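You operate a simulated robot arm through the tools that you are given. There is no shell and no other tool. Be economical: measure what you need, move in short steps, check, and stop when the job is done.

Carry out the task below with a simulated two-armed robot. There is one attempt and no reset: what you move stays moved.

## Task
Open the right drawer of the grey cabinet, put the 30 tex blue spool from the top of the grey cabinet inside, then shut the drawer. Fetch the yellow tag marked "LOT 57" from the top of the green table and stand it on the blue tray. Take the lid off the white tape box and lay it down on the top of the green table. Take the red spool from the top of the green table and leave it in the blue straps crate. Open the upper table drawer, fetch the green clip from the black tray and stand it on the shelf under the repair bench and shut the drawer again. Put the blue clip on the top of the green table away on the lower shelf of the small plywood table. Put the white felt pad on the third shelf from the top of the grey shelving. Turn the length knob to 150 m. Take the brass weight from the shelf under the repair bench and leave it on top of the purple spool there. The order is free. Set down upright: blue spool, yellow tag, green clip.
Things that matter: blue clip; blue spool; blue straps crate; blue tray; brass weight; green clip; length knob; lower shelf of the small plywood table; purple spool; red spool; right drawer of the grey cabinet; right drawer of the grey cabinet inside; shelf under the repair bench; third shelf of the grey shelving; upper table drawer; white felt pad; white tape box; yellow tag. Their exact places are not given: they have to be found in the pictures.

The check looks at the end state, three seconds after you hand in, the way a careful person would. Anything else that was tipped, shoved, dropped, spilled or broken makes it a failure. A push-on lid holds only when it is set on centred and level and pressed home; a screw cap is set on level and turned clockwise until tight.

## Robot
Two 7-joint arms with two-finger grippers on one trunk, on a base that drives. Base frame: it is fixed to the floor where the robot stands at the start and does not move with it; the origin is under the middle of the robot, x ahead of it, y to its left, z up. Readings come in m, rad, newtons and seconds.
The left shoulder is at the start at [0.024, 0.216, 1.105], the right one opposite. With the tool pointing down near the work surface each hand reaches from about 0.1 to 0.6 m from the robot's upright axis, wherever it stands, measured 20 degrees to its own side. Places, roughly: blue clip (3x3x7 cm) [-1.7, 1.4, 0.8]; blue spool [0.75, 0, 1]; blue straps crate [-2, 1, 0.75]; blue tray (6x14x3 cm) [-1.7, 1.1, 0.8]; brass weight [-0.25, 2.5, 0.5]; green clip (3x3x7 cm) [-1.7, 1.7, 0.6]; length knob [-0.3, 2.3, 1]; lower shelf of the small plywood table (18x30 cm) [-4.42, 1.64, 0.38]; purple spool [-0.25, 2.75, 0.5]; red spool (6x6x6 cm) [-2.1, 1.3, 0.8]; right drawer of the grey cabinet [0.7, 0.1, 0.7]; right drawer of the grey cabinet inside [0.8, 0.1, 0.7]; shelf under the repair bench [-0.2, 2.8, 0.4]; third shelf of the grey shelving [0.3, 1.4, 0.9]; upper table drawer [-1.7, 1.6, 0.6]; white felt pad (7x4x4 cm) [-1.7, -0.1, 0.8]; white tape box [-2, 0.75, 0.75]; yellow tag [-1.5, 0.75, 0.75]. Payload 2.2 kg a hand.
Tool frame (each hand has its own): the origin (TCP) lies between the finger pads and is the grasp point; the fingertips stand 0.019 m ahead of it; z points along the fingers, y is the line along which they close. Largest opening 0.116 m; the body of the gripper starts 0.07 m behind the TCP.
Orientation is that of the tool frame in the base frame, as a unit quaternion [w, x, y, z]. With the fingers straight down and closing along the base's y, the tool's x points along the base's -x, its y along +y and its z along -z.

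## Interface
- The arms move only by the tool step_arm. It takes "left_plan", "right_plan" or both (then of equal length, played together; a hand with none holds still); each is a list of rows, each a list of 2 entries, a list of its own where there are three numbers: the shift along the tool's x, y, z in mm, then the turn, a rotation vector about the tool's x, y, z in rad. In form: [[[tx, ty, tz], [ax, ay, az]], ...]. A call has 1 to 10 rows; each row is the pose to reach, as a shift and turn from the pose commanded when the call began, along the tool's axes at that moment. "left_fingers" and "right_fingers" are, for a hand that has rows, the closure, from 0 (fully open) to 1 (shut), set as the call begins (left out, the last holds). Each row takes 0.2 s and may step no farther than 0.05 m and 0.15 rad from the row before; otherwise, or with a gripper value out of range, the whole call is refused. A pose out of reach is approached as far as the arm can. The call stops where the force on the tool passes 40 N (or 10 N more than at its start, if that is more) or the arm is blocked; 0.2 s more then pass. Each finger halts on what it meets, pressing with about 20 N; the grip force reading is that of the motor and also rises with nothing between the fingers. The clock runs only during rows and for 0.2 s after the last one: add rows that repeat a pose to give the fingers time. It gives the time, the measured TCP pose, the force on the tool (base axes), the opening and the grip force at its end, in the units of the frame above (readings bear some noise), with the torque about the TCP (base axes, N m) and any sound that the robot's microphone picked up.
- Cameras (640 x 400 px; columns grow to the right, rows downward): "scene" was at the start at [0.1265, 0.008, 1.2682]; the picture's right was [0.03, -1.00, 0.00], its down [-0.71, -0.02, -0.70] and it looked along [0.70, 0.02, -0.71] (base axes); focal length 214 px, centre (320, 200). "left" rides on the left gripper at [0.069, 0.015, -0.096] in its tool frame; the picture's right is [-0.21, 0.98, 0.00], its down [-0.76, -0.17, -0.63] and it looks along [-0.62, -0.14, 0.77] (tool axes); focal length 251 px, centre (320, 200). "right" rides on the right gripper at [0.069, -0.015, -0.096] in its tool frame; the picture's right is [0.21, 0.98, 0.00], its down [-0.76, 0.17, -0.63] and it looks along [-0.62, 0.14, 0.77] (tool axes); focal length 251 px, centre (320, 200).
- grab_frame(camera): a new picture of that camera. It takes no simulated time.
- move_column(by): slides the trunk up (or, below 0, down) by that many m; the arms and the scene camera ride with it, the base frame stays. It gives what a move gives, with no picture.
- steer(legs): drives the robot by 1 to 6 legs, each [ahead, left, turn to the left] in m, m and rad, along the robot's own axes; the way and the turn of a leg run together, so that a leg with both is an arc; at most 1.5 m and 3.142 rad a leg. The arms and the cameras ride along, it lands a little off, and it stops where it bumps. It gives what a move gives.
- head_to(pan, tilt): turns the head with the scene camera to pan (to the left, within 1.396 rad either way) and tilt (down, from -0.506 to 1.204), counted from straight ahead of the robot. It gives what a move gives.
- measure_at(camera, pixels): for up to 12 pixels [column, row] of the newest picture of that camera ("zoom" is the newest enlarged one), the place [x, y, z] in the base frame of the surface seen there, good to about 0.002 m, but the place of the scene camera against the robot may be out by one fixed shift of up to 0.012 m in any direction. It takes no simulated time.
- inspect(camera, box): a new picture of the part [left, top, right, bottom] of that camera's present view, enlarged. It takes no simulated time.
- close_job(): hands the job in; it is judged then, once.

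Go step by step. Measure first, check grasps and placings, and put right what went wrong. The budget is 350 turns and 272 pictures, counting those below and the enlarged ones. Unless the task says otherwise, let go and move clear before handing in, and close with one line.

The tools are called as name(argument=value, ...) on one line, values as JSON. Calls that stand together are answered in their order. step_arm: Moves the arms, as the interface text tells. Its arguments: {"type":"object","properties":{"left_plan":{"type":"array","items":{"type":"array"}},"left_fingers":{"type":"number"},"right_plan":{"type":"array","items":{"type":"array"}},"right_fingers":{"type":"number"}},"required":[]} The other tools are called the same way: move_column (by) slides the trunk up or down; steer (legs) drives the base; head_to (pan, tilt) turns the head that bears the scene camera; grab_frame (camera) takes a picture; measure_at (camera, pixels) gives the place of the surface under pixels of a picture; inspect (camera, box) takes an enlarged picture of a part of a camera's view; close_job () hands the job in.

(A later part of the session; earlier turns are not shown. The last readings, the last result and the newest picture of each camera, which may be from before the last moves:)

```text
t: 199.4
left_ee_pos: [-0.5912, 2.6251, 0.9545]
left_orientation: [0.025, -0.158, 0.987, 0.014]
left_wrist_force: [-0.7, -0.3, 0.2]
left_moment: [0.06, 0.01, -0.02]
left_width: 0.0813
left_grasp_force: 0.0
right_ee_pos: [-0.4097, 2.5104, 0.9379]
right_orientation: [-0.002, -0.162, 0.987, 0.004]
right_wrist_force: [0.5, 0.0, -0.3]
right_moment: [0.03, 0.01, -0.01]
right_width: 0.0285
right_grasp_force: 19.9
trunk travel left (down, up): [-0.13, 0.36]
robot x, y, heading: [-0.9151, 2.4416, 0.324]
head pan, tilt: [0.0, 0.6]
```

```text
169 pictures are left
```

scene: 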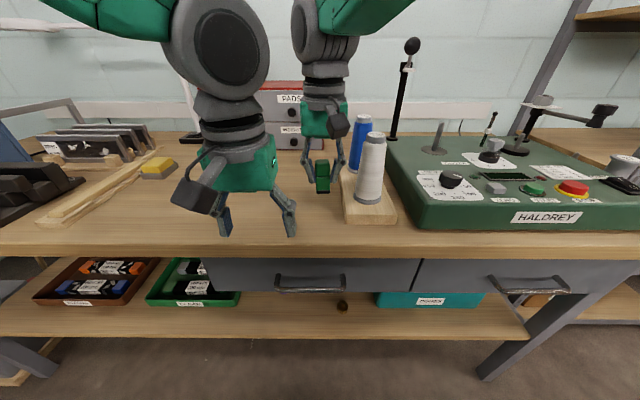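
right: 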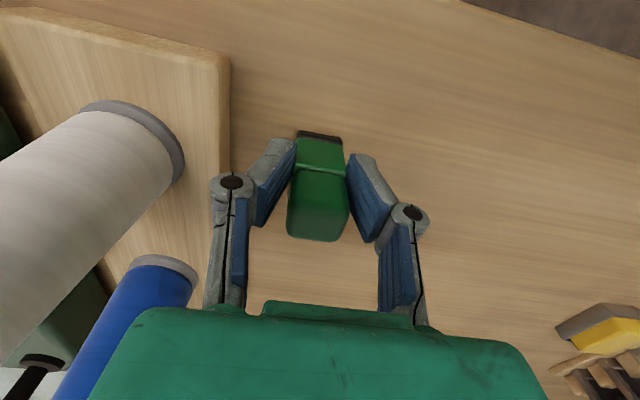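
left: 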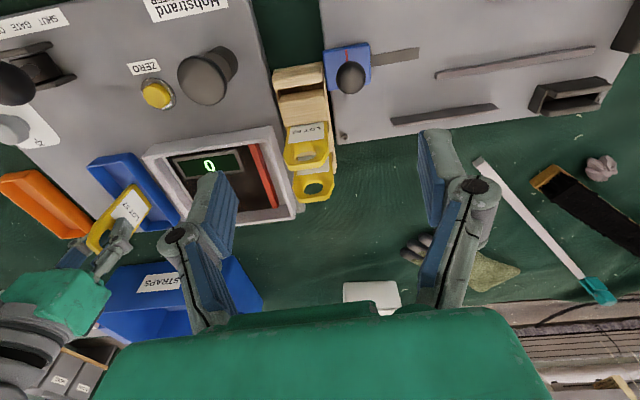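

step_arm(right_plan=[[[0, 8, 10], [0, 0, 0]], [[0, 12, 20], [0, 0, 0]], [[0, 12, 27], [0, 0, 0]], [[0, 12, 30], [0, 0, 0]], [[0, 12, 30], [0, 0, 0]]])

inspect(camera="scene", box=[300, 140, 440, 260])

```text
t: 200.6
left_ee_pos: [-0.5937, 2.6303, 0.9552]
left_orientation: [0.025, -0.159, 0.987, 0.012]
left_wrist_force: [0.4, 0.4, 0.1]
left_moment: [-0.01, 0.03, -0.02]
left_width: 0.0812
left_grasp_force: 0.1
right_ee_pos: [-0.4153, 2.5267, 0.9094]
right_orientation: [0.0, -0.163, 0.987, 0.003]
right_wrist_force: [1.0, -1.5, 5.6]
right_moment: [0.02, -0.13, -0.04]
right_width: 0.0282
right_grasp_force: 20.2
trunk travel left (down, up): [-0.13, 0.36]
robot x, y, heading: [-0.9114, 2.4423, 0.322]
head pan, tilt: [0.0, 0.6]
```

```text
3.33 times, centred on (370, 200) of scene
```

zoom: 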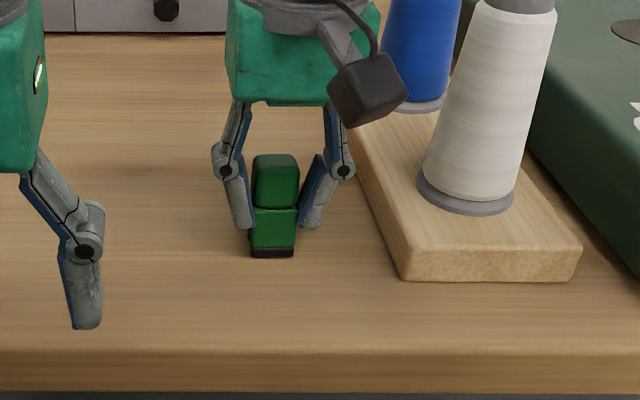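

Touching down at 5.6 N. I'll release and rise, then move over the length knob.

step_arm(right_plan=[[[0, 0, 0], [0, 0, 0]], [[0, 0, 0], [0, 0, 0]], [[0, 0, -25], [0, 0, 0]], [[0, 0, -70], [0, 0, 0]], [[0, 0, -115], [0, 0, 0]], [[0, 0, -160], [0, 0, 0]], [[0, 0, -205], [0, 0, 0]], [[0, -45, -220], [0, 0, 0]], [[0, -95, -220], [0, 0, 0]], [[-20, -140, -220], [0, 0, 0]]], right_fingers=0.55)

step_arm(right_plan=[[[-5, -45, 0], [0, 0, 0]], [[-10, -90, 0], [0, 0, 0]], [[-10, -120, 0], [0, 0, 0]], [[-10, -120, 0], [0, 0, 0]], [[-10, -120, 0], [0, 0, 0]]])

grab_frame(camera="right")

grab_frame(camera="scene")

```text
t: 202.8
left_ee_pos: [-0.5902, 2.6268, 0.9531]
left_orientation: [0.024, -0.159, 0.987, 0.012]
left_wrist_force: [0.7, -0.2, -0.6]
left_moment: [-0.01, 0.04, 0.0]
left_width: 0.081
left_grasp_force: 0.1
right_ee_pos: [-0.3492, 2.3959, 1.125]
right_orientation: [-0.004, -0.163, 0.987, 0.004]
right_wrist_force: [0.6, -0.5, -0.4]
right_moment: [0.0, 0.03, 0.01]
right_width: 0.0524
right_grasp_force: 0.2
trunk travel left (down, up): [-0.13, 0.36]
robot x, y, heading: [-0.9128, 2.4388, 0.323]
head pan, tilt: [0.0, 0.6]
```

```text
t: 204.0
left_ee_pos: [-0.5934, 2.6316, 0.9525]
left_orientation: [0.026, -0.159, 0.987, 0.01]
left_wrist_force: [-0.8, 0.1, 0.3]
left_moment: [-0.01, -0.01, -0.01]
left_width: 0.0813
left_grasp_force: 0.1
right_ee_pos: [-0.3007, 2.2887, 1.1251]
right_orientation: [-0.001, -0.164, 0.986, 0.001]
right_wrist_force: [-0.3, 0.5, 0.2]
right_moment: [0.01, 0.02, 0.0]
right_width: 0.0523
right_grasp_force: 0.0
trunk travel left (down, up): [-0.13, 0.36]
robot x, y, heading: [-0.9148, 2.4429, 0.319]
head pan, tilt: [0.0, 0.6]
```

```text
167 pictures are left
```

right: 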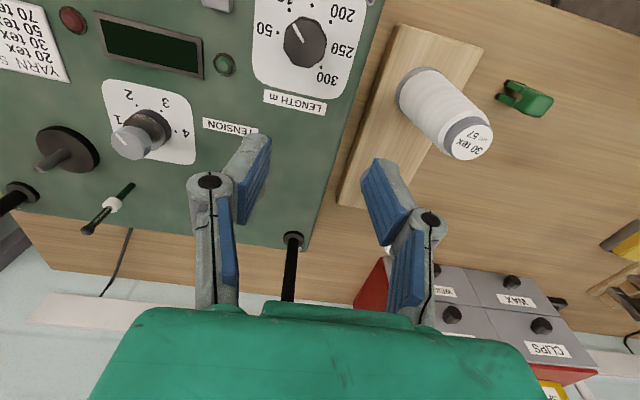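

```text
166 pictures are left
```

scene: 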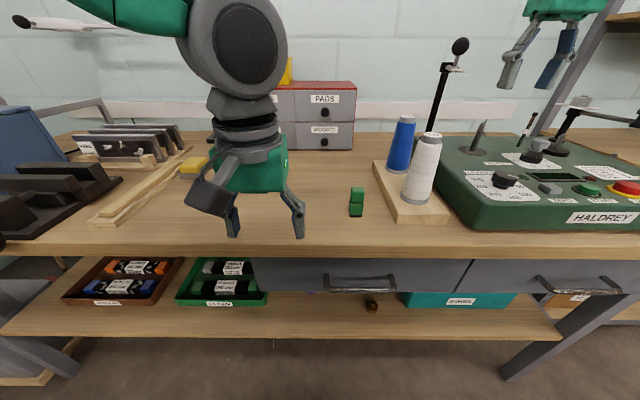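

The clip stands on the bench. I'll zoom in on the dial with the right camera.

inspect(camera="right", box=[240, 0, 380, 100])

```text
4.00 times, centred on (310, 50) of right
```

zoom: 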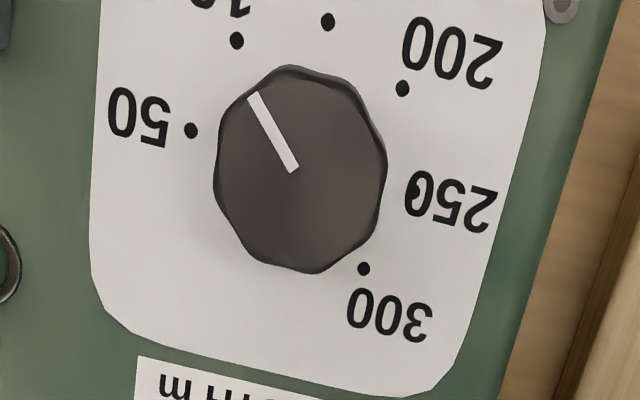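

measure_at(camera="zoom", pixels=[[253, 95], [293, 170], [192, 130], [237, 40], [328, 21], [402, 88], [363, 268], [215, 175], [386, 160], [312, 272], [290, 66], [410, 193]])

```text
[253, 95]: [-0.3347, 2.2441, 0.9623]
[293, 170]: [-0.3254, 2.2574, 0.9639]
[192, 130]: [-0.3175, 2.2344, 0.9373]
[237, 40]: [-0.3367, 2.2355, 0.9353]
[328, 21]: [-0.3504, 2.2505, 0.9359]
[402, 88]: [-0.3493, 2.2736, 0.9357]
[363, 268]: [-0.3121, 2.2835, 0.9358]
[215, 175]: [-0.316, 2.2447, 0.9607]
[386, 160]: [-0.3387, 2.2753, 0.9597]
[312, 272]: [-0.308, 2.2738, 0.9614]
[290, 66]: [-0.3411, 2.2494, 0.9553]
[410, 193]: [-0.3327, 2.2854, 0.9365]
```

The pointer sits at the 100 mark, and 150 is about 43° clockwise from it. I'll lower the right hand onto the knob, pre-turned -0.4 rad.

step_arm(right_plan=[[[16, -10, 0], [0, 0, -0.13]], [[32, -19, 20], [0, 0, -0.26]], [[32, -19, 60], [0, 0, -0.4]], [[32, -19, 100], [0, 0, -0.4]], [[32, -19, 130], [0, 0, -0.4]], [[32, -19, 130], [0, 0, -0.4]]])

grab_frame(camera="right")

```text
t: 205.4
left_ee_pos: [-0.5915, 2.629, 0.9547]
left_orientation: [0.026, -0.159, 0.987, 0.011]
left_wrist_force: [0.5, -0.2, 0.2]
left_moment: [-0.01, 0.01, 0.01]
left_width: 0.0812
left_grasp_force: 0.0
right_ee_pos: [-0.3251, 2.2601, 0.9966]
right_orientation: [-0.001, -0.357, 0.934, 0.004]
right_wrist_force: [0.5, 0.2, -0.6]
right_moment: [0.01, 0.0, 0.01]
right_width: 0.0523
right_grasp_force: 0.0
trunk travel left (down, up): [-0.13, 0.36]
robot x, y, heading: [-0.9128, 2.4431, 0.323]
head pan, tilt: [0.0, 0.6]
```

```text
164 pictures are left
```

right: 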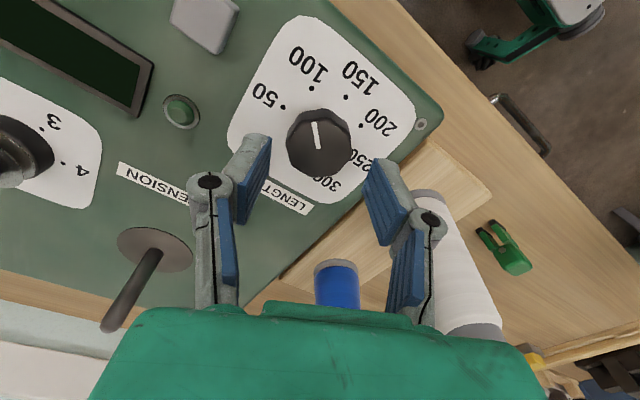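

The pointer is exactly at 100. Knob centre is ~7 mm off in tool x, so I'll correct that, descend and grip.

step_arm(right_plan=[[[7, 0, 15], [0, 0, 0]], [[7, 0, 30], [0, 0, 0]], [[7, 0, 37], [0, 0, 0]], [[7, 0, 37], [0, 0, 0]]])

step_arm(right_plan=[[[0, 0, 0], [0, 0, 0]], [[0, 0, 0], [0, 0, 0]], [[0, 0, 0], [0, 0, 0]]], right_fingers=1)

grab_frame(camera="right")

```text
t: 206.4
left_ee_pos: [-0.592, 2.6287, 0.9536]
left_orientation: [0.026, -0.159, 0.987, 0.011]
left_wrist_force: [-0.4, 0.5, 0.3]
left_moment: [0.0, -0.02, 0.0]
left_width: 0.0812
left_grasp_force: 0.1
right_ee_pos: [-0.3313, 2.2565, 0.9575]
right_orientation: [0.0, -0.356, 0.934, 0.004]
right_wrist_force: [-0.9, 0.2, -0.5]
right_moment: [0.03, 0.01, 0.0]
right_width: 0.0523
right_grasp_force: 0.1
trunk travel left (down, up): [-0.13, 0.36]
robot x, y, heading: [-0.9141, 2.4429, 0.317]
head pan, tilt: [0.0, 0.6]
```

```text
t: 207.2
left_ee_pos: [-0.5918, 2.6286, 0.9538]
left_orientation: [0.026, -0.159, 0.987, 0.012]
left_wrist_force: [-0.4, -0.5, -0.1]
left_moment: [-0.05, -0.01, 0.0]
left_width: 0.0813
left_grasp_force: 0.2
right_ee_pos: [-0.3301, 2.2561, 0.9566]
right_orientation: [0.0, -0.356, 0.935, 0.003]
right_wrist_force: [5.0, -3.5, 0.7]
right_moment: [-0.13, -0.11, -0.08]
right_width: 0.0374
right_grasp_force: 45.1
trunk travel left (down, up): [-0.13, 0.36]
robot x, y, heading: [-0.9104, 2.4428, 0.322]
head pan, tilt: [0.0, 0.6]
```

```text
163 pictures are left
```

right: 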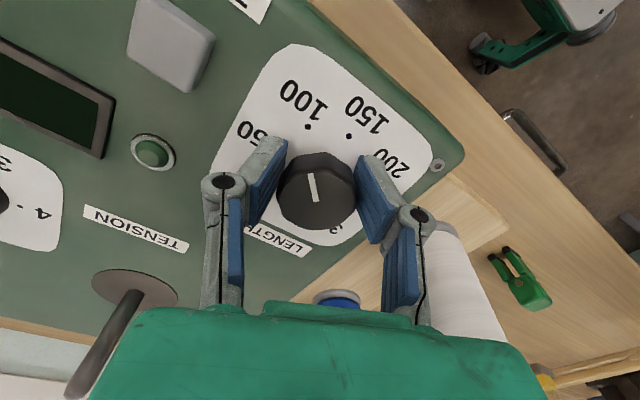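

Gripped. I'll turn 0.765 rad clockwise.

step_arm(right_plan=[[[0, 0, 0], [0, 0, 0.13]], [[0, 0, 0], [0, 0, 0.26]], [[0, 0, 0], [0, 0, 0.39]], [[0, 0, 0], [0, 0, 0.52]], [[0, 0, 0], [0, 0, 0.65]], [[0, 0, 0], [0, 0, 0.765]], [[0, 0, 0], [0, 0, 0.765]], [[0, 0, 0], [0, 0, 0.765]]])

grab_frame(camera="right")

```text
t: 209.0
left_ee_pos: [-0.5923, 2.6325, 0.9527]
left_orientation: [0.025, -0.159, 0.987, 0.009]
left_wrist_force: [0.1, -0.6, -0.5]
left_moment: [0.0, 0.01, -0.01]
left_width: 0.081
left_grasp_force: 0.1
right_ee_pos: [-0.3311, 2.2608, 0.9578]
right_orientation: [-0.003, 0.017, 1.0, 0.002]
right_wrist_force: [0.4, 17.4, -9.8]
right_moment: [0.42, -0.08, 0.07]
right_width: 0.0375
right_grasp_force: 45.1
trunk travel left (down, up): [-0.13, 0.36]
robot x, y, heading: [-0.9101, 2.4451, 0.321]
head pan, tilt: [0.0, 0.6]
```

```text
162 pictures are left
```

right: 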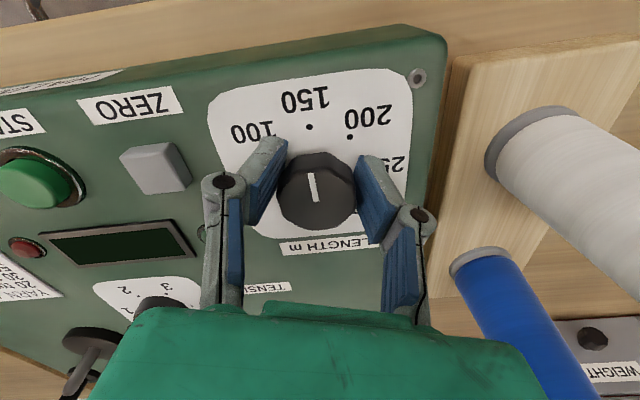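

The pointer now lines up with the 150 dot at (310,127). I'll release, rise and check.

step_arm(right_plan=[[[0, 0, 0], [0, 0, 0]], [[0, 0, 0], [0, 0, 0]], [[0, 0, 0], [0, 0, 0]], [[0, 0, -30], [0, 0, 0]], [[0, 0, -75], [0, 0, 0]], [[0, 0, -120], [0, 0, 0]], [[0, 0, -160], [0, 0, 0]]], right_fingers=0.5)

grab_frame(camera="right")

inspect(camera="right", box=[240, 20, 380, 120])

```text
t: 210.6
left_ee_pos: [-0.5929, 2.6295, 0.9536]
left_orientation: [0.026, -0.16, 0.987, 0.011]
left_wrist_force: [-0.2, 0.1, 0.2]
left_moment: [0.0, 0.01, -0.02]
left_width: 0.081
left_grasp_force: 0.0
right_ee_pos: [-0.3312, 2.2539, 1.1183]
right_orientation: [-0.001, 0.018, 1.0, 0.003]
right_wrist_force: [-0.1, -0.1, 0.4]
right_moment: [-0.01, -0.03, 0.0]
right_width: 0.0581
right_grasp_force: 0.0
trunk travel left (down, up): [-0.13, 0.36]
robot x, y, heading: [-0.9103, 2.4464, 0.317]
head pan, tilt: [0.0, 0.6]
```

```text
161 pictures are left
```

right: 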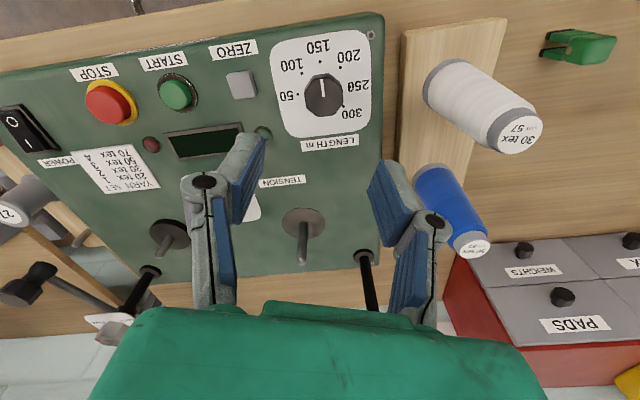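

```text
4.00 times, centred on (310, 70) of right
```

zoom: 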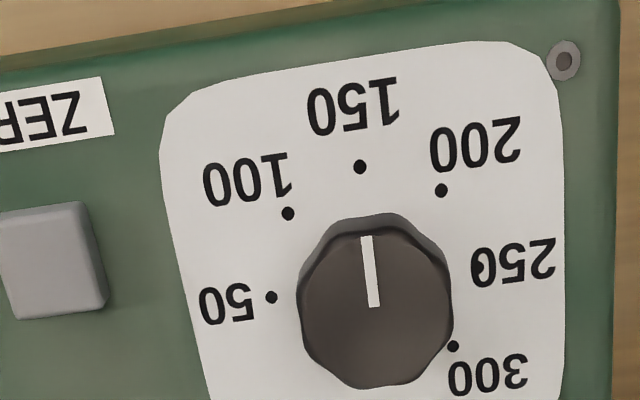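

The length knob reads 150. Now I'll re-grip the clip from the front: move the right hand back and left, then pitch it 60° forward.

step_arm(right_plan=[[[22, 22, 0], [0, 0, -0.035]], [[44, 45, 0], [0, 0, -0.07]], [[66, 67, 0], [0, 0, -0.105]], [[88, 89, 0], [0, 0, -0.14]], [[110, 112, 0], [0, 0, -0.175]], [[132, 134, 0], [0, 0, -0.21]], [[154, 156, 0], [0, 0, -0.245]], [[176, 178, 0], [0, 0, -0.28]], [[198, 201, 0], [0, 0, -0.315]], [[219, 223, 0], [0, 0, -0.353]]])

step_arm(right_plan=[[[0, 0, 0], [0, -0.13, 0]], [[0, 0, 10], [0, -0.26, 0]], [[0, 0, 20], [0, -0.39, 0]], [[0, 0, 40], [0, -0.52, 0]], [[0, 0, 60], [0, -0.65, 0]], [[0, 0, 80], [0, -0.78, 0]], [[0, 0, 100], [0, -0.91, 0]], [[0, 0, 120], [0, -1.047, 0]], [[0, 0, 120], [0, -1.047, 0]], [[0, 0, 120], [0, -1.047, 0]]])

grab_frame(camera="right")

grab_frame(camera="scene")

```text
t: 212.8
left_ee_pos: [-0.5912, 2.6237, 0.9537]
left_orientation: [0.026, -0.16, 0.987, 0.015]
left_wrist_force: [0.3, -0.7, -0.3]
left_moment: [0.04, 0.04, 0.02]
left_width: 0.0813
left_grasp_force: 0.2
right_ee_pos: [-0.5461, 2.4823, 1.1204]
right_orientation: [0.0, -0.156, 0.988, 0.005]
right_wrist_force: [0.2, -0.8, 0.4]
right_moment: [0.02, 0.01, -0.02]
right_width: 0.058
right_grasp_force: 0.0
right hand out of reach, approached as far as the arm can: row 5, 6, 7, 8
trunk travel left (down, up): [-0.13, 0.36]
robot x, y, heading: [-0.9119, 2.4447, 0.324]
head pan, tilt: [0.0, 0.6]
```

```text
t: 215.0
left_ee_pos: [-0.5928, 2.6285, 0.9536]
left_orientation: [0.026, -0.16, 0.987, 0.012]
left_wrist_force: [0.3, 0.1, 0.3]
left_moment: [0.01, 0.01, 0.01]
left_width: 0.0814
left_grasp_force: 0.0
right_ee_pos: [-0.5422, 2.4871, 1.0008]
right_orientation: [0.492, -0.136, 0.856, 0.082]
right_wrist_force: [-0.1, -0.5, 0.3]
right_moment: [0.0, -0.01, -0.01]
right_width: 0.0579
right_grasp_force: 0.0
trunk travel left (down, up): [-0.13, 0.36]
robot x, y, heading: [-0.9147, 2.4435, 0.327]
head pan, tilt: [0.0, 0.6]
```

```text
159 pictures are left
```

right: 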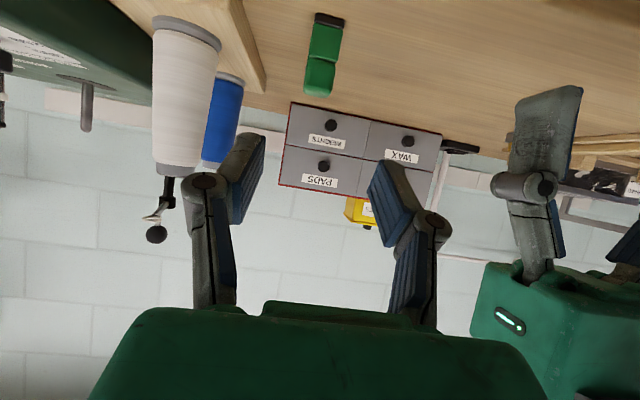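

```text
158 pictures are left
```

scene: 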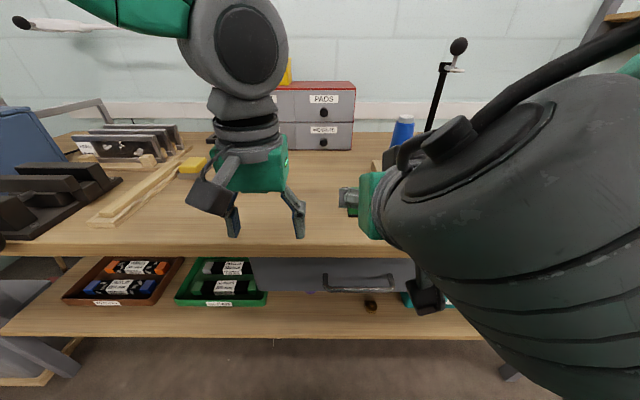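

measure_at(camera="right", pixels=[[318, 75], [332, 78], [311, 65], [325, 40], [328, 20], [340, 50]])

inspect(camera="right", box=[270, 0, 380, 110])

```text
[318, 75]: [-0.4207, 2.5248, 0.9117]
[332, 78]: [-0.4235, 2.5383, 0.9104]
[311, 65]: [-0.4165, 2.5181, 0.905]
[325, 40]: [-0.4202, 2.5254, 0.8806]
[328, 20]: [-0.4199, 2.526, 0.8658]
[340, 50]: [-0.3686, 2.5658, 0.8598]
```

```text
3.64 times, centred on (325, 55) of right
```

zoom: 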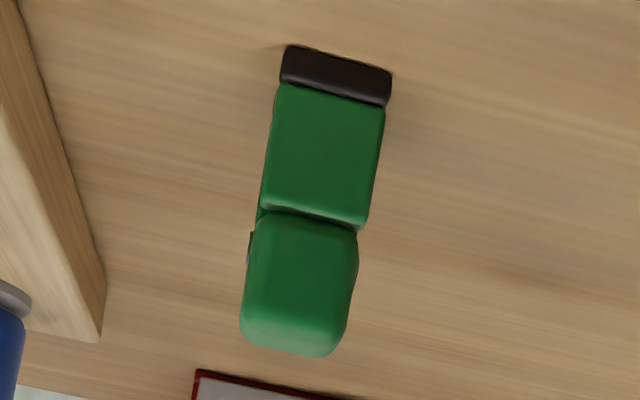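

step_arm(right_plan=[[[10, 2, 20], [0, 0, 0]], [[19, 2, 50], [0, 0, 0]], [[19, 2, 90], [0, 0, 0]], [[19, 2, 120], [0, 0, 0]], [[19, 2, 120], [0, 0, 0]], [[19, 2, 120], [0, 0, 0]]])

grab_frame(camera="right")

```text
t: 216.4
left_ee_pos: [-0.5923, 2.6296, 0.9536]
left_orientation: [0.026, -0.159, 0.987, 0.01]
left_wrist_force: [0.5, 0.5, 0.4]
left_moment: [-0.02, -0.01, 0.04]
left_width: 0.081
left_grasp_force: 0.1
right_ee_pos: [-0.4532, 2.5203, 0.9203]
right_orientation: [0.493, -0.135, 0.856, 0.081]
right_wrist_force: [0.1, -0.9, -0.3]
right_moment: [0.01, -0.05, 0.04]
right_width: 0.058
right_grasp_force: 0.1
trunk travel left (down, up): [-0.13, 0.36]
robot x, y, heading: [-0.9113, 2.4447, 0.322]
head pan, tilt: [0.0, 0.6]
```

```text
156 pictures are left
```

right: 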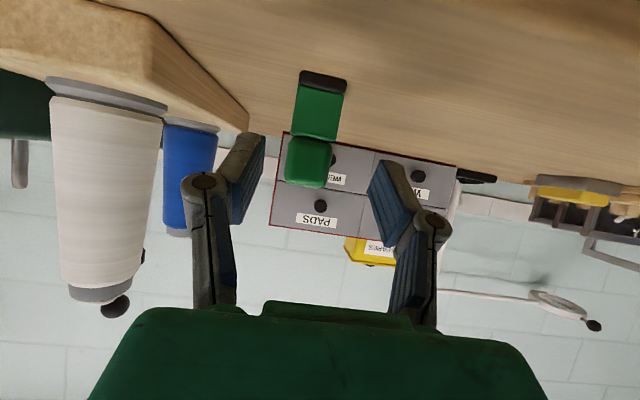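

Lined up. I'll advance and close on the clip.

step_arm(right_plan=[[[0, 0, 20], [0, 0, 0]], [[0, 0, 40], [0, 0, 0]], [[0, 0, 52], [0, 0, 0]], [[0, 0, 52], [0, 0, 0]]])

grab_frame(camera="right")

```text
t: 217.4
left_ee_pos: [-0.5922, 2.6295, 0.9531]
left_orientation: [0.026, -0.159, 0.987, 0.012]
left_wrist_force: [0.3, -0.4, -0.7]
left_moment: [-0.02, 0.0, -0.02]
left_width: 0.0811
left_grasp_force: 0.2
right_ee_pos: [-0.4131, 2.5331, 0.8953]
right_orientation: [0.493, -0.135, 0.856, 0.081]
right_wrist_force: [0.0, -0.4, -0.2]
right_moment: [0.0, 0.01, -0.02]
right_width: 0.0582
right_grasp_force: 0.1
trunk travel left (down, up): [-0.13, 0.36]
robot x, y, heading: [-0.9117, 2.4408, 0.322]
head pan, tilt: [0.0, 0.6]
```

```text
155 pictures are left
```

right: 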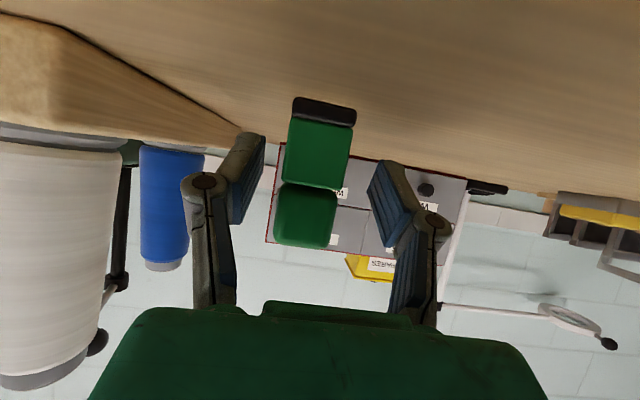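

step_arm(right_plan=[[[0, 0, 0], [0, 0, 0]], [[0, 0, 0], [0, 0, 0]], [[0, 0, 0], [0, 0, 0]]], right_fingers=1)

grab_frame(camera="right")

```text
t: 218.2
left_ee_pos: [-0.5914, 2.6294, 0.954]
left_orientation: [0.025, -0.159, 0.987, 0.012]
left_wrist_force: [-0.4, 0.3, -0.5]
left_moment: [-0.02, -0.04, 0.02]
left_width: 0.0813
left_grasp_force: 0.1
right_ee_pos: [-0.4125, 2.5335, 0.8955]
right_orientation: [0.492, -0.135, 0.856, 0.081]
right_wrist_force: [0.1, -0.9, 1.1]
right_moment: [0.0, -0.03, -0.01]
right_width: 0.0283
right_grasp_force: 19.8
trunk travel left (down, up): [-0.13, 0.36]
robot x, y, heading: [-0.9138, 2.4457, 0.321]
head pan, tilt: [0.0, 0.6]
```

```text
154 pictures are left
```

right: 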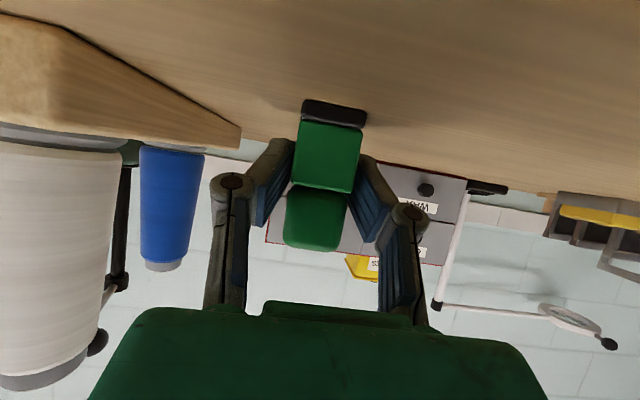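

Clip re-gripped 35 mm above its foot. I'll lift and retract it, lower the trunk, then bring it down in front of the shelf.

step_arm(right_plan=[[[-20, 0, -10], [0, 0, 0]], [[-35, 0, -20], [0, 0, 0]], [[-15, 0, -55], [0, 0, 0]], [[5, 0, -95], [0, 0, 0]], [[28, 0, -135], [0, 0, 0]], [[52, 0, -175], [0, 0, 0]], [[75, 0, -215], [0, 0, 0]]])

move_column(by=-0.12)

grab_frame(camera="scene")

```text
t: 220.0
left_ee_pos: [-0.5926, 2.6288, 0.9545]
left_orientation: [0.027, -0.159, 0.987, 0.012]
left_wrist_force: [0.0, -0.7, 1.1]
left_moment: [0.0, 0.0, -0.02]
left_width: 0.0813
left_grasp_force: 0.1
right_ee_pos: [-0.5801, 2.4724, 0.947]
right_orientation: [0.503, -0.078, 0.86, 0.033]
right_wrist_force: [-0.2, -0.4, -0.4]
right_moment: [0.02, 0.02, 0.01]
right_width: 0.0281
right_grasp_force: 19.9
right hand out of reach, approached as far as the arm can: row 6, 7
trunk travel left (down, up): [-0.13, 0.36]
robot x, y, heading: [-0.9155, 2.4432, 0.318]
head pan, tilt: [0.0, 0.6]
stopped in row 7 (right hand): the arm was blocked; the commanded pose is now the measured one
```

```text
t: 221.5
left_ee_pos: [-0.5938, 2.6303, 0.8354]
left_orientation: [0.027, -0.16, 0.987, 0.011]
left_wrist_force: [0.1, -0.7, -0.2]
left_moment: [-0.05, -0.02, -0.05]
left_width: 0.0812
left_grasp_force: 0.1
right_ee_pos: [-0.5817, 2.4726, 0.8288]
right_orientation: [0.505, -0.079, 0.859, 0.034]
right_wrist_force: [0.7, -0.8, -0.6]
right_moment: [0.0, -0.01, 0.02]
right_width: 0.0282
right_grasp_force: 20.0
trunk travel left (down, up): [-0.01, 0.48]
robot x, y, heading: [-0.9159, 2.4422, 0.321]
head pan, tilt: [0.0, 0.6]
```

```text
153 pictures are left
```

scene: 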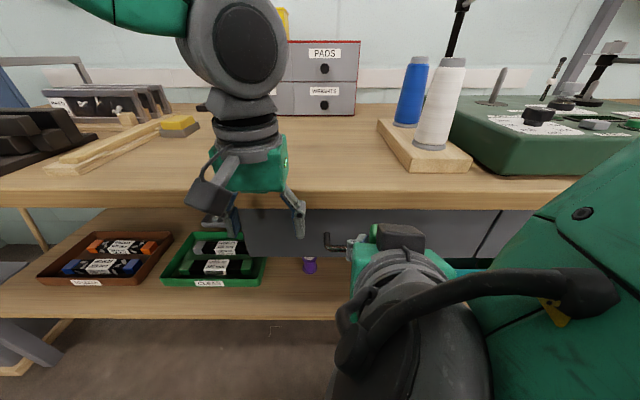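

I'll back off slightly for room, then lower the clip to just above shelf height, restoring the tool pitch.

steer(legs=[[-0.07, 0, 0]])

step_arm(right_plan=[[[38, 0, 22], [-0.07, 0.006, -0.027]], [[76, 0, 44], [-0.138, 0.012, -0.054]], [[114, 0, 66], [-0.138, 0.012, -0.054]], [[152, 0, 88], [-0.138, 0.012, -0.054]], [[190, 0, 110], [-0.138, 0.012, -0.054]], [[228, 0, 132], [-0.138, 0.012, -0.054]], [[266, 0, 154], [-0.138, 0.012, -0.054]], [[286, 0, 165], [-0.138, 0.012, -0.054]], [[286, 0, 165], [-0.138, 0.012, -0.054]], [[286, 0, 165], [-0.138, 0.012, -0.054]]])

grab_frame(camera="right")

grab_frame(camera="scene")

```text
t: 222.5
left_ee_pos: [-0.6605, 2.6079, 0.8351]
left_orientation: [0.027, -0.16, 0.987, 0.011]
left_wrist_force: [0.4, -0.3, 0.2]
left_moment: [0.02, -0.03, -0.01]
left_width: 0.081
left_grasp_force: 0.0
right_ee_pos: [-0.647, 2.4496, 0.8288]
right_orientation: [0.504, -0.077, 0.86, 0.033]
right_wrist_force: [-0.4, 0.5, -0.5]
right_moment: [-0.01, 0.0, 0.03]
right_width: 0.0282
right_grasp_force: 19.6
trunk travel left (down, up): [-0.01, 0.48]
robot x, y, heading: [-0.9789, 2.4252, 0.319]
head pan, tilt: [0.0, 0.6]
```

```text
t: 224.7
left_ee_pos: [-0.6601, 2.606, 0.8366]
left_orientation: [0.028, -0.159, 0.987, 0.011]
left_wrist_force: [0.4, -0.4, -0.9]
left_moment: [-0.01, 0.02, -0.02]
left_width: 0.0814
left_grasp_force: 0.1
right_ee_pos: [-0.6401, 2.4419, 0.4988]
right_orientation: [0.493, -0.135, 0.856, 0.077]
right_wrist_force: [1.2, 0.5, -0.2]
right_moment: [-0.01, 0.0, 0.0]
right_width: 0.0284
right_grasp_force: 19.6
right hand out of reach, approached as far as the arm can: row 1, 2, 3, 4
trunk travel left (down, up): [-0.01, 0.48]
robot x, y, heading: [-0.9783, 2.4217, 0.32]
head pan, tilt: [0.0, 0.6]
```

```text
152 pictures are left
```

right: 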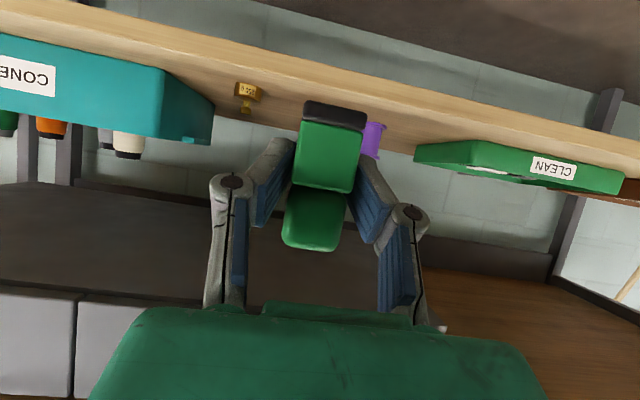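

```text
151 pictures are left
```

scene: 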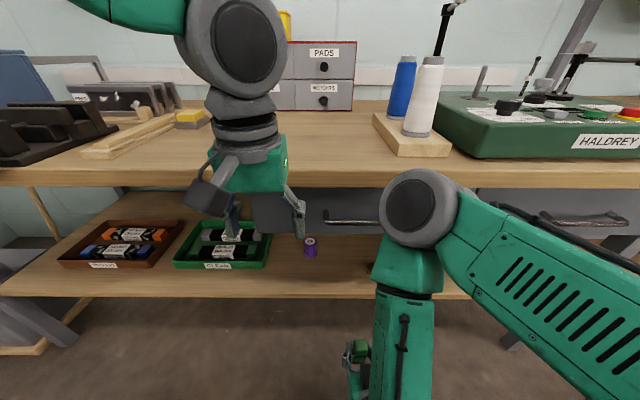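

The right camera sees the shelf well, with the weight at (248,92) and the spool at (372,140). I'll measure them.

measure_at(camera="right", pixels=[[248, 88], [248, 97], [247, 108], [236, 90], [260, 93], [374, 130], [382, 128], [371, 155], [330, 95], [300, 78], [430, 110], [205, 130]])

inspect(camera="right", box=[220, 60, 420, 180])

measure_at(camera="scene", pixels=[[311, 240], [310, 255], [366, 268], [340, 292], [340, 235]])

```text
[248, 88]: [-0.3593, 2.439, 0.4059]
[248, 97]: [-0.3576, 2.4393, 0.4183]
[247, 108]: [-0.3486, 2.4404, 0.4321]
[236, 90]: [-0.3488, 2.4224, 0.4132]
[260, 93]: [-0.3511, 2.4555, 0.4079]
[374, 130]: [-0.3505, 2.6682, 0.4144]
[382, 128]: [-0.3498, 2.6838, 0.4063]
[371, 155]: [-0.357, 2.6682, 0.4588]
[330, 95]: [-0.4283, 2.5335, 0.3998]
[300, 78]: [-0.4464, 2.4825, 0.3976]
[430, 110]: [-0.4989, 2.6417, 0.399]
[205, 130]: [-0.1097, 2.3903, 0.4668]
```

```text
3.20 times, centred on (320, 120) of right
```

zoom: 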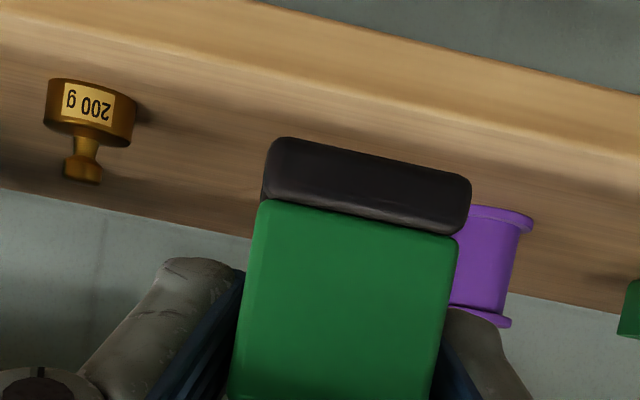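

```text
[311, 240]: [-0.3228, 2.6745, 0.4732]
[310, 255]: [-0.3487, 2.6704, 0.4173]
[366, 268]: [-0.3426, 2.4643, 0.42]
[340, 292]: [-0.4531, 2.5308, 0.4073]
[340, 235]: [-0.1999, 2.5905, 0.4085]
```

Shelf z ≈ 0.400. I'll advance the clip over the shelf to a spot between the weight and spool, then lower it.

step_arm(right_plan=[[[-20, 5, 35], [0, 0, 0]], [[-40, 10, 70], [0, 0, 0]], [[-60, 15, 105], [0, 0, 0]], [[-80, 15, 140], [0, 0, 0]], [[-100, 15, 175], [0, 0, 0]], [[-123, 15, 213], [0, 0, 0]], [[-123, 15, 213], [0, 0, 0]], [[-123, 15, 213], [0, 0, 0]]])

grab_frame(camera="right")

grab_frame(camera="scene")

```text
t: 226.5
left_ee_pos: [-0.6606, 2.6085, 0.8354]
left_orientation: [0.028, -0.159, 0.987, 0.012]
left_wrist_force: [-0.9, -0.2, -0.1]
left_moment: [-0.02, 0.01, 0.0]
left_width: 0.0812
left_grasp_force: 0.1
right_ee_pos: [-0.4134, 2.5288, 0.4972]
right_orientation: [0.493, -0.135, 0.856, 0.077]
right_wrist_force: [0.0, -0.8, -0.5]
right_moment: [0.01, 0.02, -0.02]
right_width: 0.0284
right_grasp_force: 20.2
trunk travel left (down, up): [-0.01, 0.48]
robot x, y, heading: [-0.9789, 2.4211, 0.321]
head pan, tilt: [0.0, 0.6]
```

```text
149 pictures are left
```

right: 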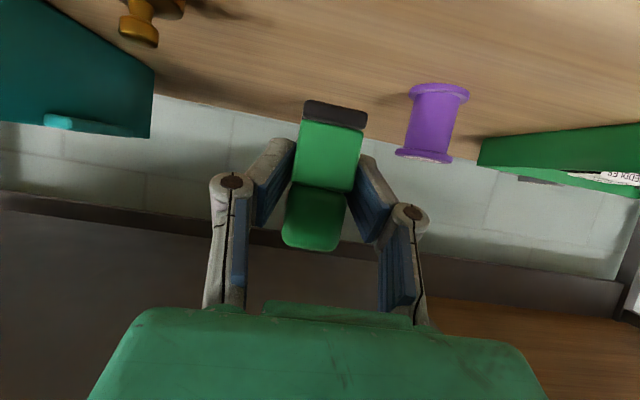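

```text
148 pictures are left
```

scene: 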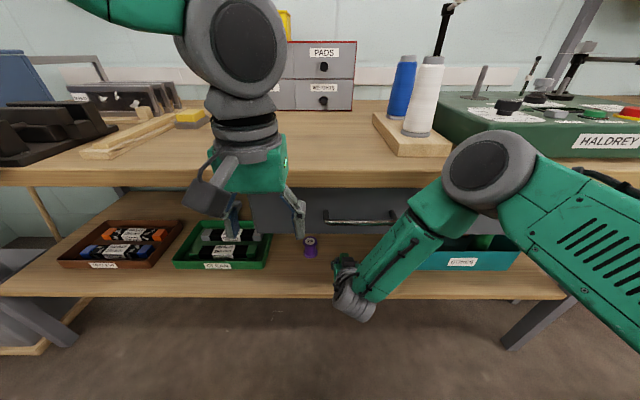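

step_arm(right_plan=[[[22, 0, 13], [0, 0, 0]], [[43, 0, 25], [0, 0, 0]], [[50, 0, 29], [0, 0, 0]], [[54, 0, 31], [0, 0, 0]], [[54, 0, 31], [0, 0, 0]]])

inspect(camera="right", box=[200, 60, 440, 260])

```text
t: 227.7
left_ee_pos: [-0.6602, 2.6063, 0.836]
left_orientation: [0.027, -0.16, 0.987, 0.011]
left_wrist_force: [0.0, -0.5, -0.7]
left_moment: [0.0, -0.03, 0.0]
left_width: 0.0815
left_grasp_force: 0.2
right_ee_pos: [-0.4131, 2.5331, 0.4356]
right_orientation: [0.492, -0.136, 0.856, 0.078]
right_wrist_force: [0.4, 0.8, 0.1]
right_moment: [-0.02, -0.01, -0.01]
right_width: 0.0281
right_grasp_force: 20.0
trunk travel left (down, up): [-0.01, 0.48]
robot x, y, heading: [-0.9771, 2.4208, 0.321]
head pan, tilt: [0.0, 0.6]
```

```text
2.00 times, centred on (320, 160) of right
```

zoom: 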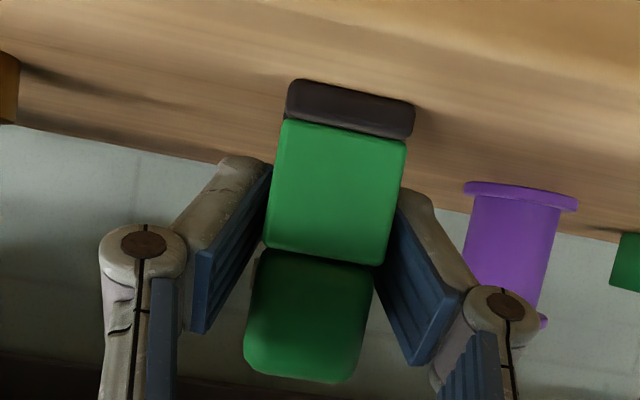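

No contact yet. I'll lower in small steps.

step_arm(right_plan=[[[1, 0, 0.5], [0, 0, 0]], [[2, 0, 1], [0, 0, 0]], [[2, 0, 1], [0, 0, 0]]])

step_arm(right_plan=[[[1, 0, 0.5], [0, 0, 0]], [[1, 0, 0.5], [0, 0, 0]]])

```text
t: 228.5
left_ee_pos: [-0.6616, 2.606, 0.8359]
left_orientation: [0.027, -0.16, 0.987, 0.012]
left_wrist_force: [0.2, -0.5, 0.1]
left_moment: [0.01, 0.02, 0.0]
left_width: 0.0815
left_grasp_force: 0.2
right_ee_pos: [-0.4119, 2.5346, 0.4362]
right_orientation: [0.494, -0.136, 0.855, 0.08]
right_wrist_force: [-1.0, -1.9, 16.9]
right_moment: [-0.07, -0.03, -0.01]
right_width: 0.0282
right_grasp_force: 20.0
trunk travel left (down, up): [-0.01, 0.48]
robot x, y, heading: [-0.9753, 2.4199, 0.315]
head pan, tilt: [0.0, 0.6]
```

```text
t: 229.1
left_ee_pos: [-0.6616, 2.6063, 0.8352]
left_orientation: [0.028, -0.159, 0.987, 0.012]
left_wrist_force: [0.1, 0.1, -1.4]
left_moment: [0.02, -0.01, -0.01]
left_width: 0.0813
left_grasp_force: 0.0
right_ee_pos: [-0.413, 2.5334, 0.4343]
right_orientation: [0.495, -0.136, 0.855, 0.079]
right_wrist_force: [3.2, -0.1, 17.2]
right_moment: [0.02, -0.26, 0.02]
right_width: 0.0282
right_grasp_force: 19.9
trunk travel left (down, up): [-0.01, 0.48]
robot x, y, heading: [-0.9774, 2.4189, 0.322]
head pan, tilt: [0.0, 0.6]
```

Contact at 17 N. I'll ease up 2 mm, release and back straight out along the finger direction.

step_arm(right_plan=[[[-2, 0, -1], [0, 0, 0]], [[-2, 0, -1], [0, 0, 0]]])

step_arm(right_plan=[[[0, 0, 0], [0, 0, 0]], [[0, 0, 0], [0, 0, 0]], [[0, 0, 0], [0, 0, 0]], [[0, 0, -20], [0, 0, 0]], [[0, 0, -50], [0, 0, 0]], [[0, 0, -95], [0, 0, 0]], [[0, 0, -95], [0, 0, 0]]], right_fingers=0.5)

grab_frame(camera="right")

```text
t: 229.7
left_ee_pos: [-0.6609, 2.607, 0.8353]
left_orientation: [0.027, -0.159, 0.987, 0.012]
left_wrist_force: [0.6, -0.1, 0.8]
left_moment: [-0.01, 0.04, -0.01]
left_width: 0.0815
left_grasp_force: 0.1
right_ee_pos: [-0.414, 2.5338, 0.4347]
right_orientation: [0.493, -0.135, 0.856, 0.078]
right_wrist_force: [2.0, -0.8, 5.6]
right_moment: [0.0, -0.15, -0.02]
right_width: 0.0281
right_grasp_force: 19.5
trunk travel left (down, up): [-0.01, 0.48]
robot x, y, heading: [-0.9792, 2.4228, 0.32]
head pan, tilt: [0.0, 0.6]
```

```text
t: 231.3
left_ee_pos: [-0.66, 2.6073, 0.8349]
left_orientation: [0.028, -0.159, 0.987, 0.011]
left_wrist_force: [0.1, 0.4, 0.2]
left_moment: [-0.02, -0.01, 0.0]
left_width: 0.0813
left_grasp_force: 0.1
right_ee_pos: [-0.4901, 2.5079, 0.4843]
right_orientation: [0.493, -0.135, 0.856, 0.078]
right_wrist_force: [0.3, 0.2, 0.7]
right_moment: [0.01, 0.03, 0.0]
right_width: 0.0576
right_grasp_force: 0.0
trunk travel left (down, up): [-0.01, 0.48]
robot x, y, heading: [-0.9791, 2.4207, 0.315]
head pan, tilt: [0.0, 0.6]
```

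```text
146 pictures are left
```

right: 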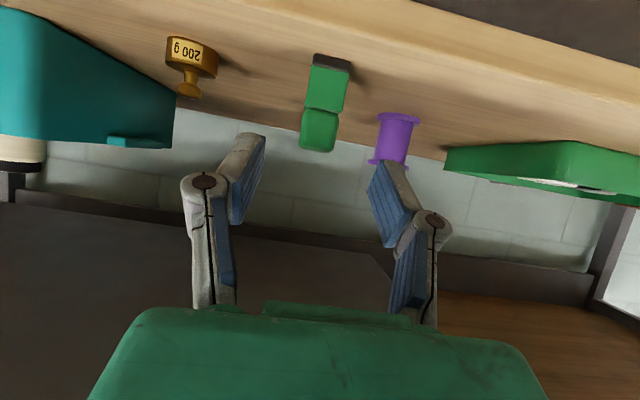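

The clip stands upright on the shelf. Now I'll get precise weight and spool measurements.

inspect(camera="right", box=[150, 20, 250, 110])

measure_at(camera="right", pixels=[[187, 42], [187, 60], [167, 55], [217, 62], [191, 68], [190, 80], [188, 95], [397, 120], [395, 140], [388, 163]])

```text
4.44 times, centred on (200, 65) of right
```

zoom: 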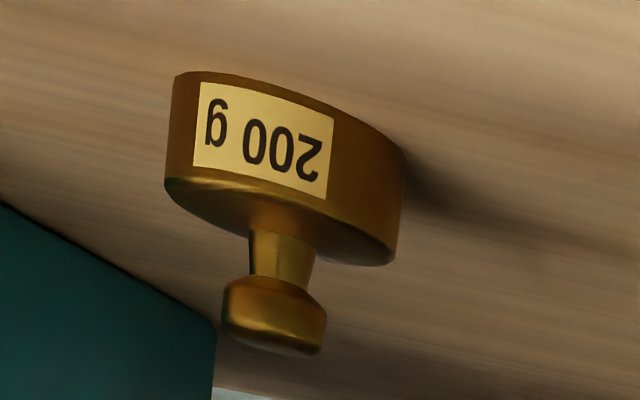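

```text
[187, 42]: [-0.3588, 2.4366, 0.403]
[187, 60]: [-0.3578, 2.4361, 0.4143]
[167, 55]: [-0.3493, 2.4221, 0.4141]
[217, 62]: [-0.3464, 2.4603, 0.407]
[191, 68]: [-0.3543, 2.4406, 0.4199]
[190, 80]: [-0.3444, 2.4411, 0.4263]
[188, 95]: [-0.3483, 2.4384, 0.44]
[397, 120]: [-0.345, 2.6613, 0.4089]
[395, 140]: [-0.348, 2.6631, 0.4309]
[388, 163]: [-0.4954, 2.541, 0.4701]
```

The weight's knob is at z 0.43–0.445, so I'll grip that at (-0.340, 2.442, 0.440). First I'll go sideways right, then in.

step_arm(right_plan=[[[0, -45, 0], [0, 0, 0]], [[-10, -85, 0], [0, 0, 0]], [[-22, -109, 20], [0, 0, 0]], [[-22, -109, 60], [0, 0, 0]], [[-22, -109, 80], [0, 0, 0]], [[-22, -109, 80], [0, 0, 0]], [[-22, -109, 80], [0, 0, 0]]], right_fingers=0.6)

grab_frame(camera="right")

```text
t: 232.9
left_ee_pos: [-0.6602, 2.6068, 0.8342]
left_orientation: [0.027, -0.159, 0.987, 0.011]
left_wrist_force: [-0.6, 1.0, 1.1]
left_moment: [-0.01, -0.01, -0.01]
left_width: 0.0811
left_grasp_force: 0.0
right_ee_pos: [-0.3816, 2.4334, 0.4626]
right_orientation: [0.493, -0.135, 0.856, 0.074]
right_wrist_force: [-0.5, 0.8, -0.3]
right_moment: [-0.02, -0.03, -0.01]
right_width: 0.0465
right_grasp_force: 0.0
trunk travel left (down, up): [-0.01, 0.48]
robot x, y, heading: [-0.9784, 2.422, 0.32]
head pan, tilt: [0.0, 0.6]
```

```text
144 pictures are left
```

right: 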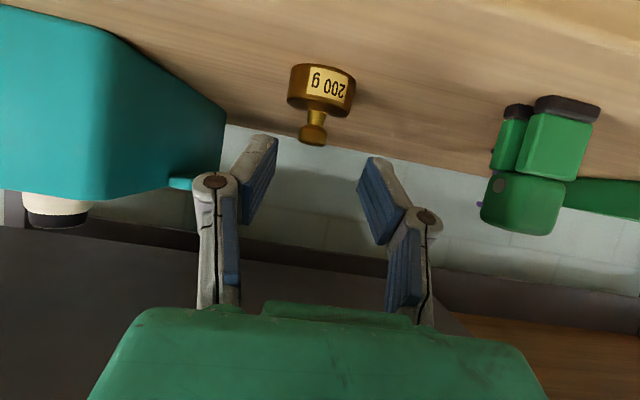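

measure_at(camera="right", pixels=[[224, 120], [215, 170], [200, 90], [313, 135], [313, 115], [300, 90], [350, 95]])

```text
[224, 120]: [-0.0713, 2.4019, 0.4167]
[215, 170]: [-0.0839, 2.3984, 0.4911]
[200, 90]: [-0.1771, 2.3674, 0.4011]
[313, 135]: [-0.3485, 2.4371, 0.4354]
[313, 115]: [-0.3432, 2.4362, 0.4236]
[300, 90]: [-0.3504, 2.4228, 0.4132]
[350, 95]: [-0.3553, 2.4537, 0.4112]
```

step_arm(right_plan=[[[0, -7, 15], [0, 0, 0]], [[0, -7, 32], [0, 0, 0]], [[-1, -7, 46], [0, 0, 0]], [[-1, -7, 46], [0, 0, 0]]])

grab_frame(camera="right")

```text
t: 233.9
left_ee_pos: [-0.6606, 2.6072, 0.8338]
left_orientation: [0.027, -0.159, 0.987, 0.011]
left_wrist_force: [0.2, 0.0, 0.4]
left_moment: [0.0, 0.02, -0.03]
left_width: 0.0812
left_grasp_force: 0.0
right_ee_pos: [-0.3434, 2.4426, 0.4397]
right_orientation: [0.493, -0.135, 0.857, 0.074]
right_wrist_force: [0.8, 0.4, -0.2]
right_moment: [0.02, -0.01, 0.03]
right_width: 0.0464
right_grasp_force: 0.0
right hand out of reach, approached as far as the arm can: row 1, 2, 3, 4
trunk travel left (down, up): [-0.01, 0.48]
robot x, y, heading: [-0.976, 2.4216, 0.318]
head pan, tilt: [0.0, 0.6]
```

```text
143 pictures are left
```

right: 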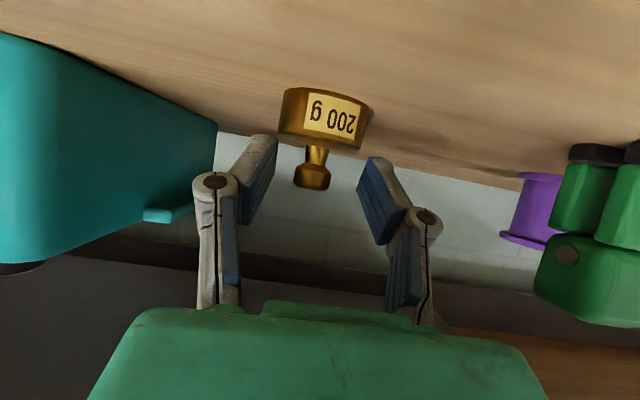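

step_arm(right_plan=[[[0, 0, 0], [0, 0, 0]], [[0, 0, 0], [0, 0, 0]], [[0, 0, 0], [0, 0, 0]]], right_fingers=1)

step_arm(right_plan=[[[-17, 0, -10], [0, 0, 0]], [[-43, 0, -25], [0, 0, 0]], [[-69, 0, -40], [0, 0, 0]], [[-69, 0, -40], [0, 0, 0]]])

grab_frame(camera="right")

```text
t: 234.7
left_ee_pos: [-0.6605, 2.6081, 0.8363]
left_orientation: [0.027, -0.159, 0.987, 0.012]
left_wrist_force: [-0.6, 0.3, 0.1]
left_moment: [0.02, 0.02, 0.03]
left_width: 0.0813
left_grasp_force: 0.0
right_ee_pos: [-0.3436, 2.4436, 0.4391]
right_orientation: [0.494, -0.133, 0.856, 0.073]
right_wrist_force: [1.4, 0.8, 0.3]
right_moment: [0.03, 0.06, 0.0]
right_width: 0.0149
right_grasp_force: 20.2
trunk travel left (down, up): [-0.01, 0.48]
robot x, y, heading: [-0.9782, 2.4201, 0.321]
head pan, tilt: [0.0, 0.6]
```

```text
t: 235.7
left_ee_pos: [-0.6597, 2.6056, 0.8356]
left_orientation: [0.028, -0.158, 0.987, 0.012]
left_wrist_force: [0.4, -0.5, -0.2]
left_moment: [0.02, -0.04, 0.0]
left_width: 0.0812
left_grasp_force: 0.1
right_ee_pos: [-0.3425, 2.4431, 0.5181]
right_orientation: [0.494, -0.135, 0.856, 0.078]
right_wrist_force: [0.6, -0.1, -2.5]
right_moment: [0.01, -0.04, 0.0]
right_width: 0.0147
right_grasp_force: 19.7
trunk travel left (down, up): [-0.01, 0.48]
robot x, y, heading: [-0.9774, 2.4176, 0.315]
head pan, tilt: [0.0, 0.6]
```

```text
142 pictures are left
```

right: 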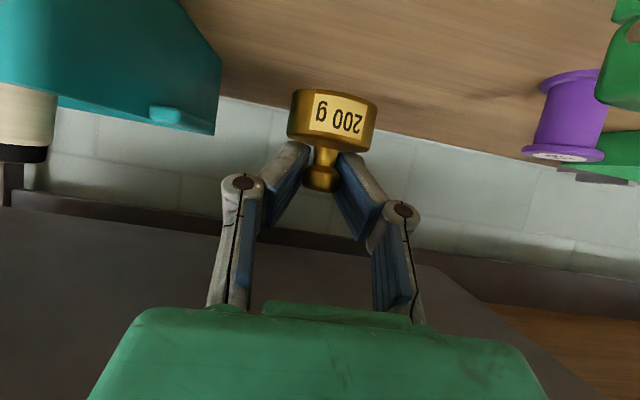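

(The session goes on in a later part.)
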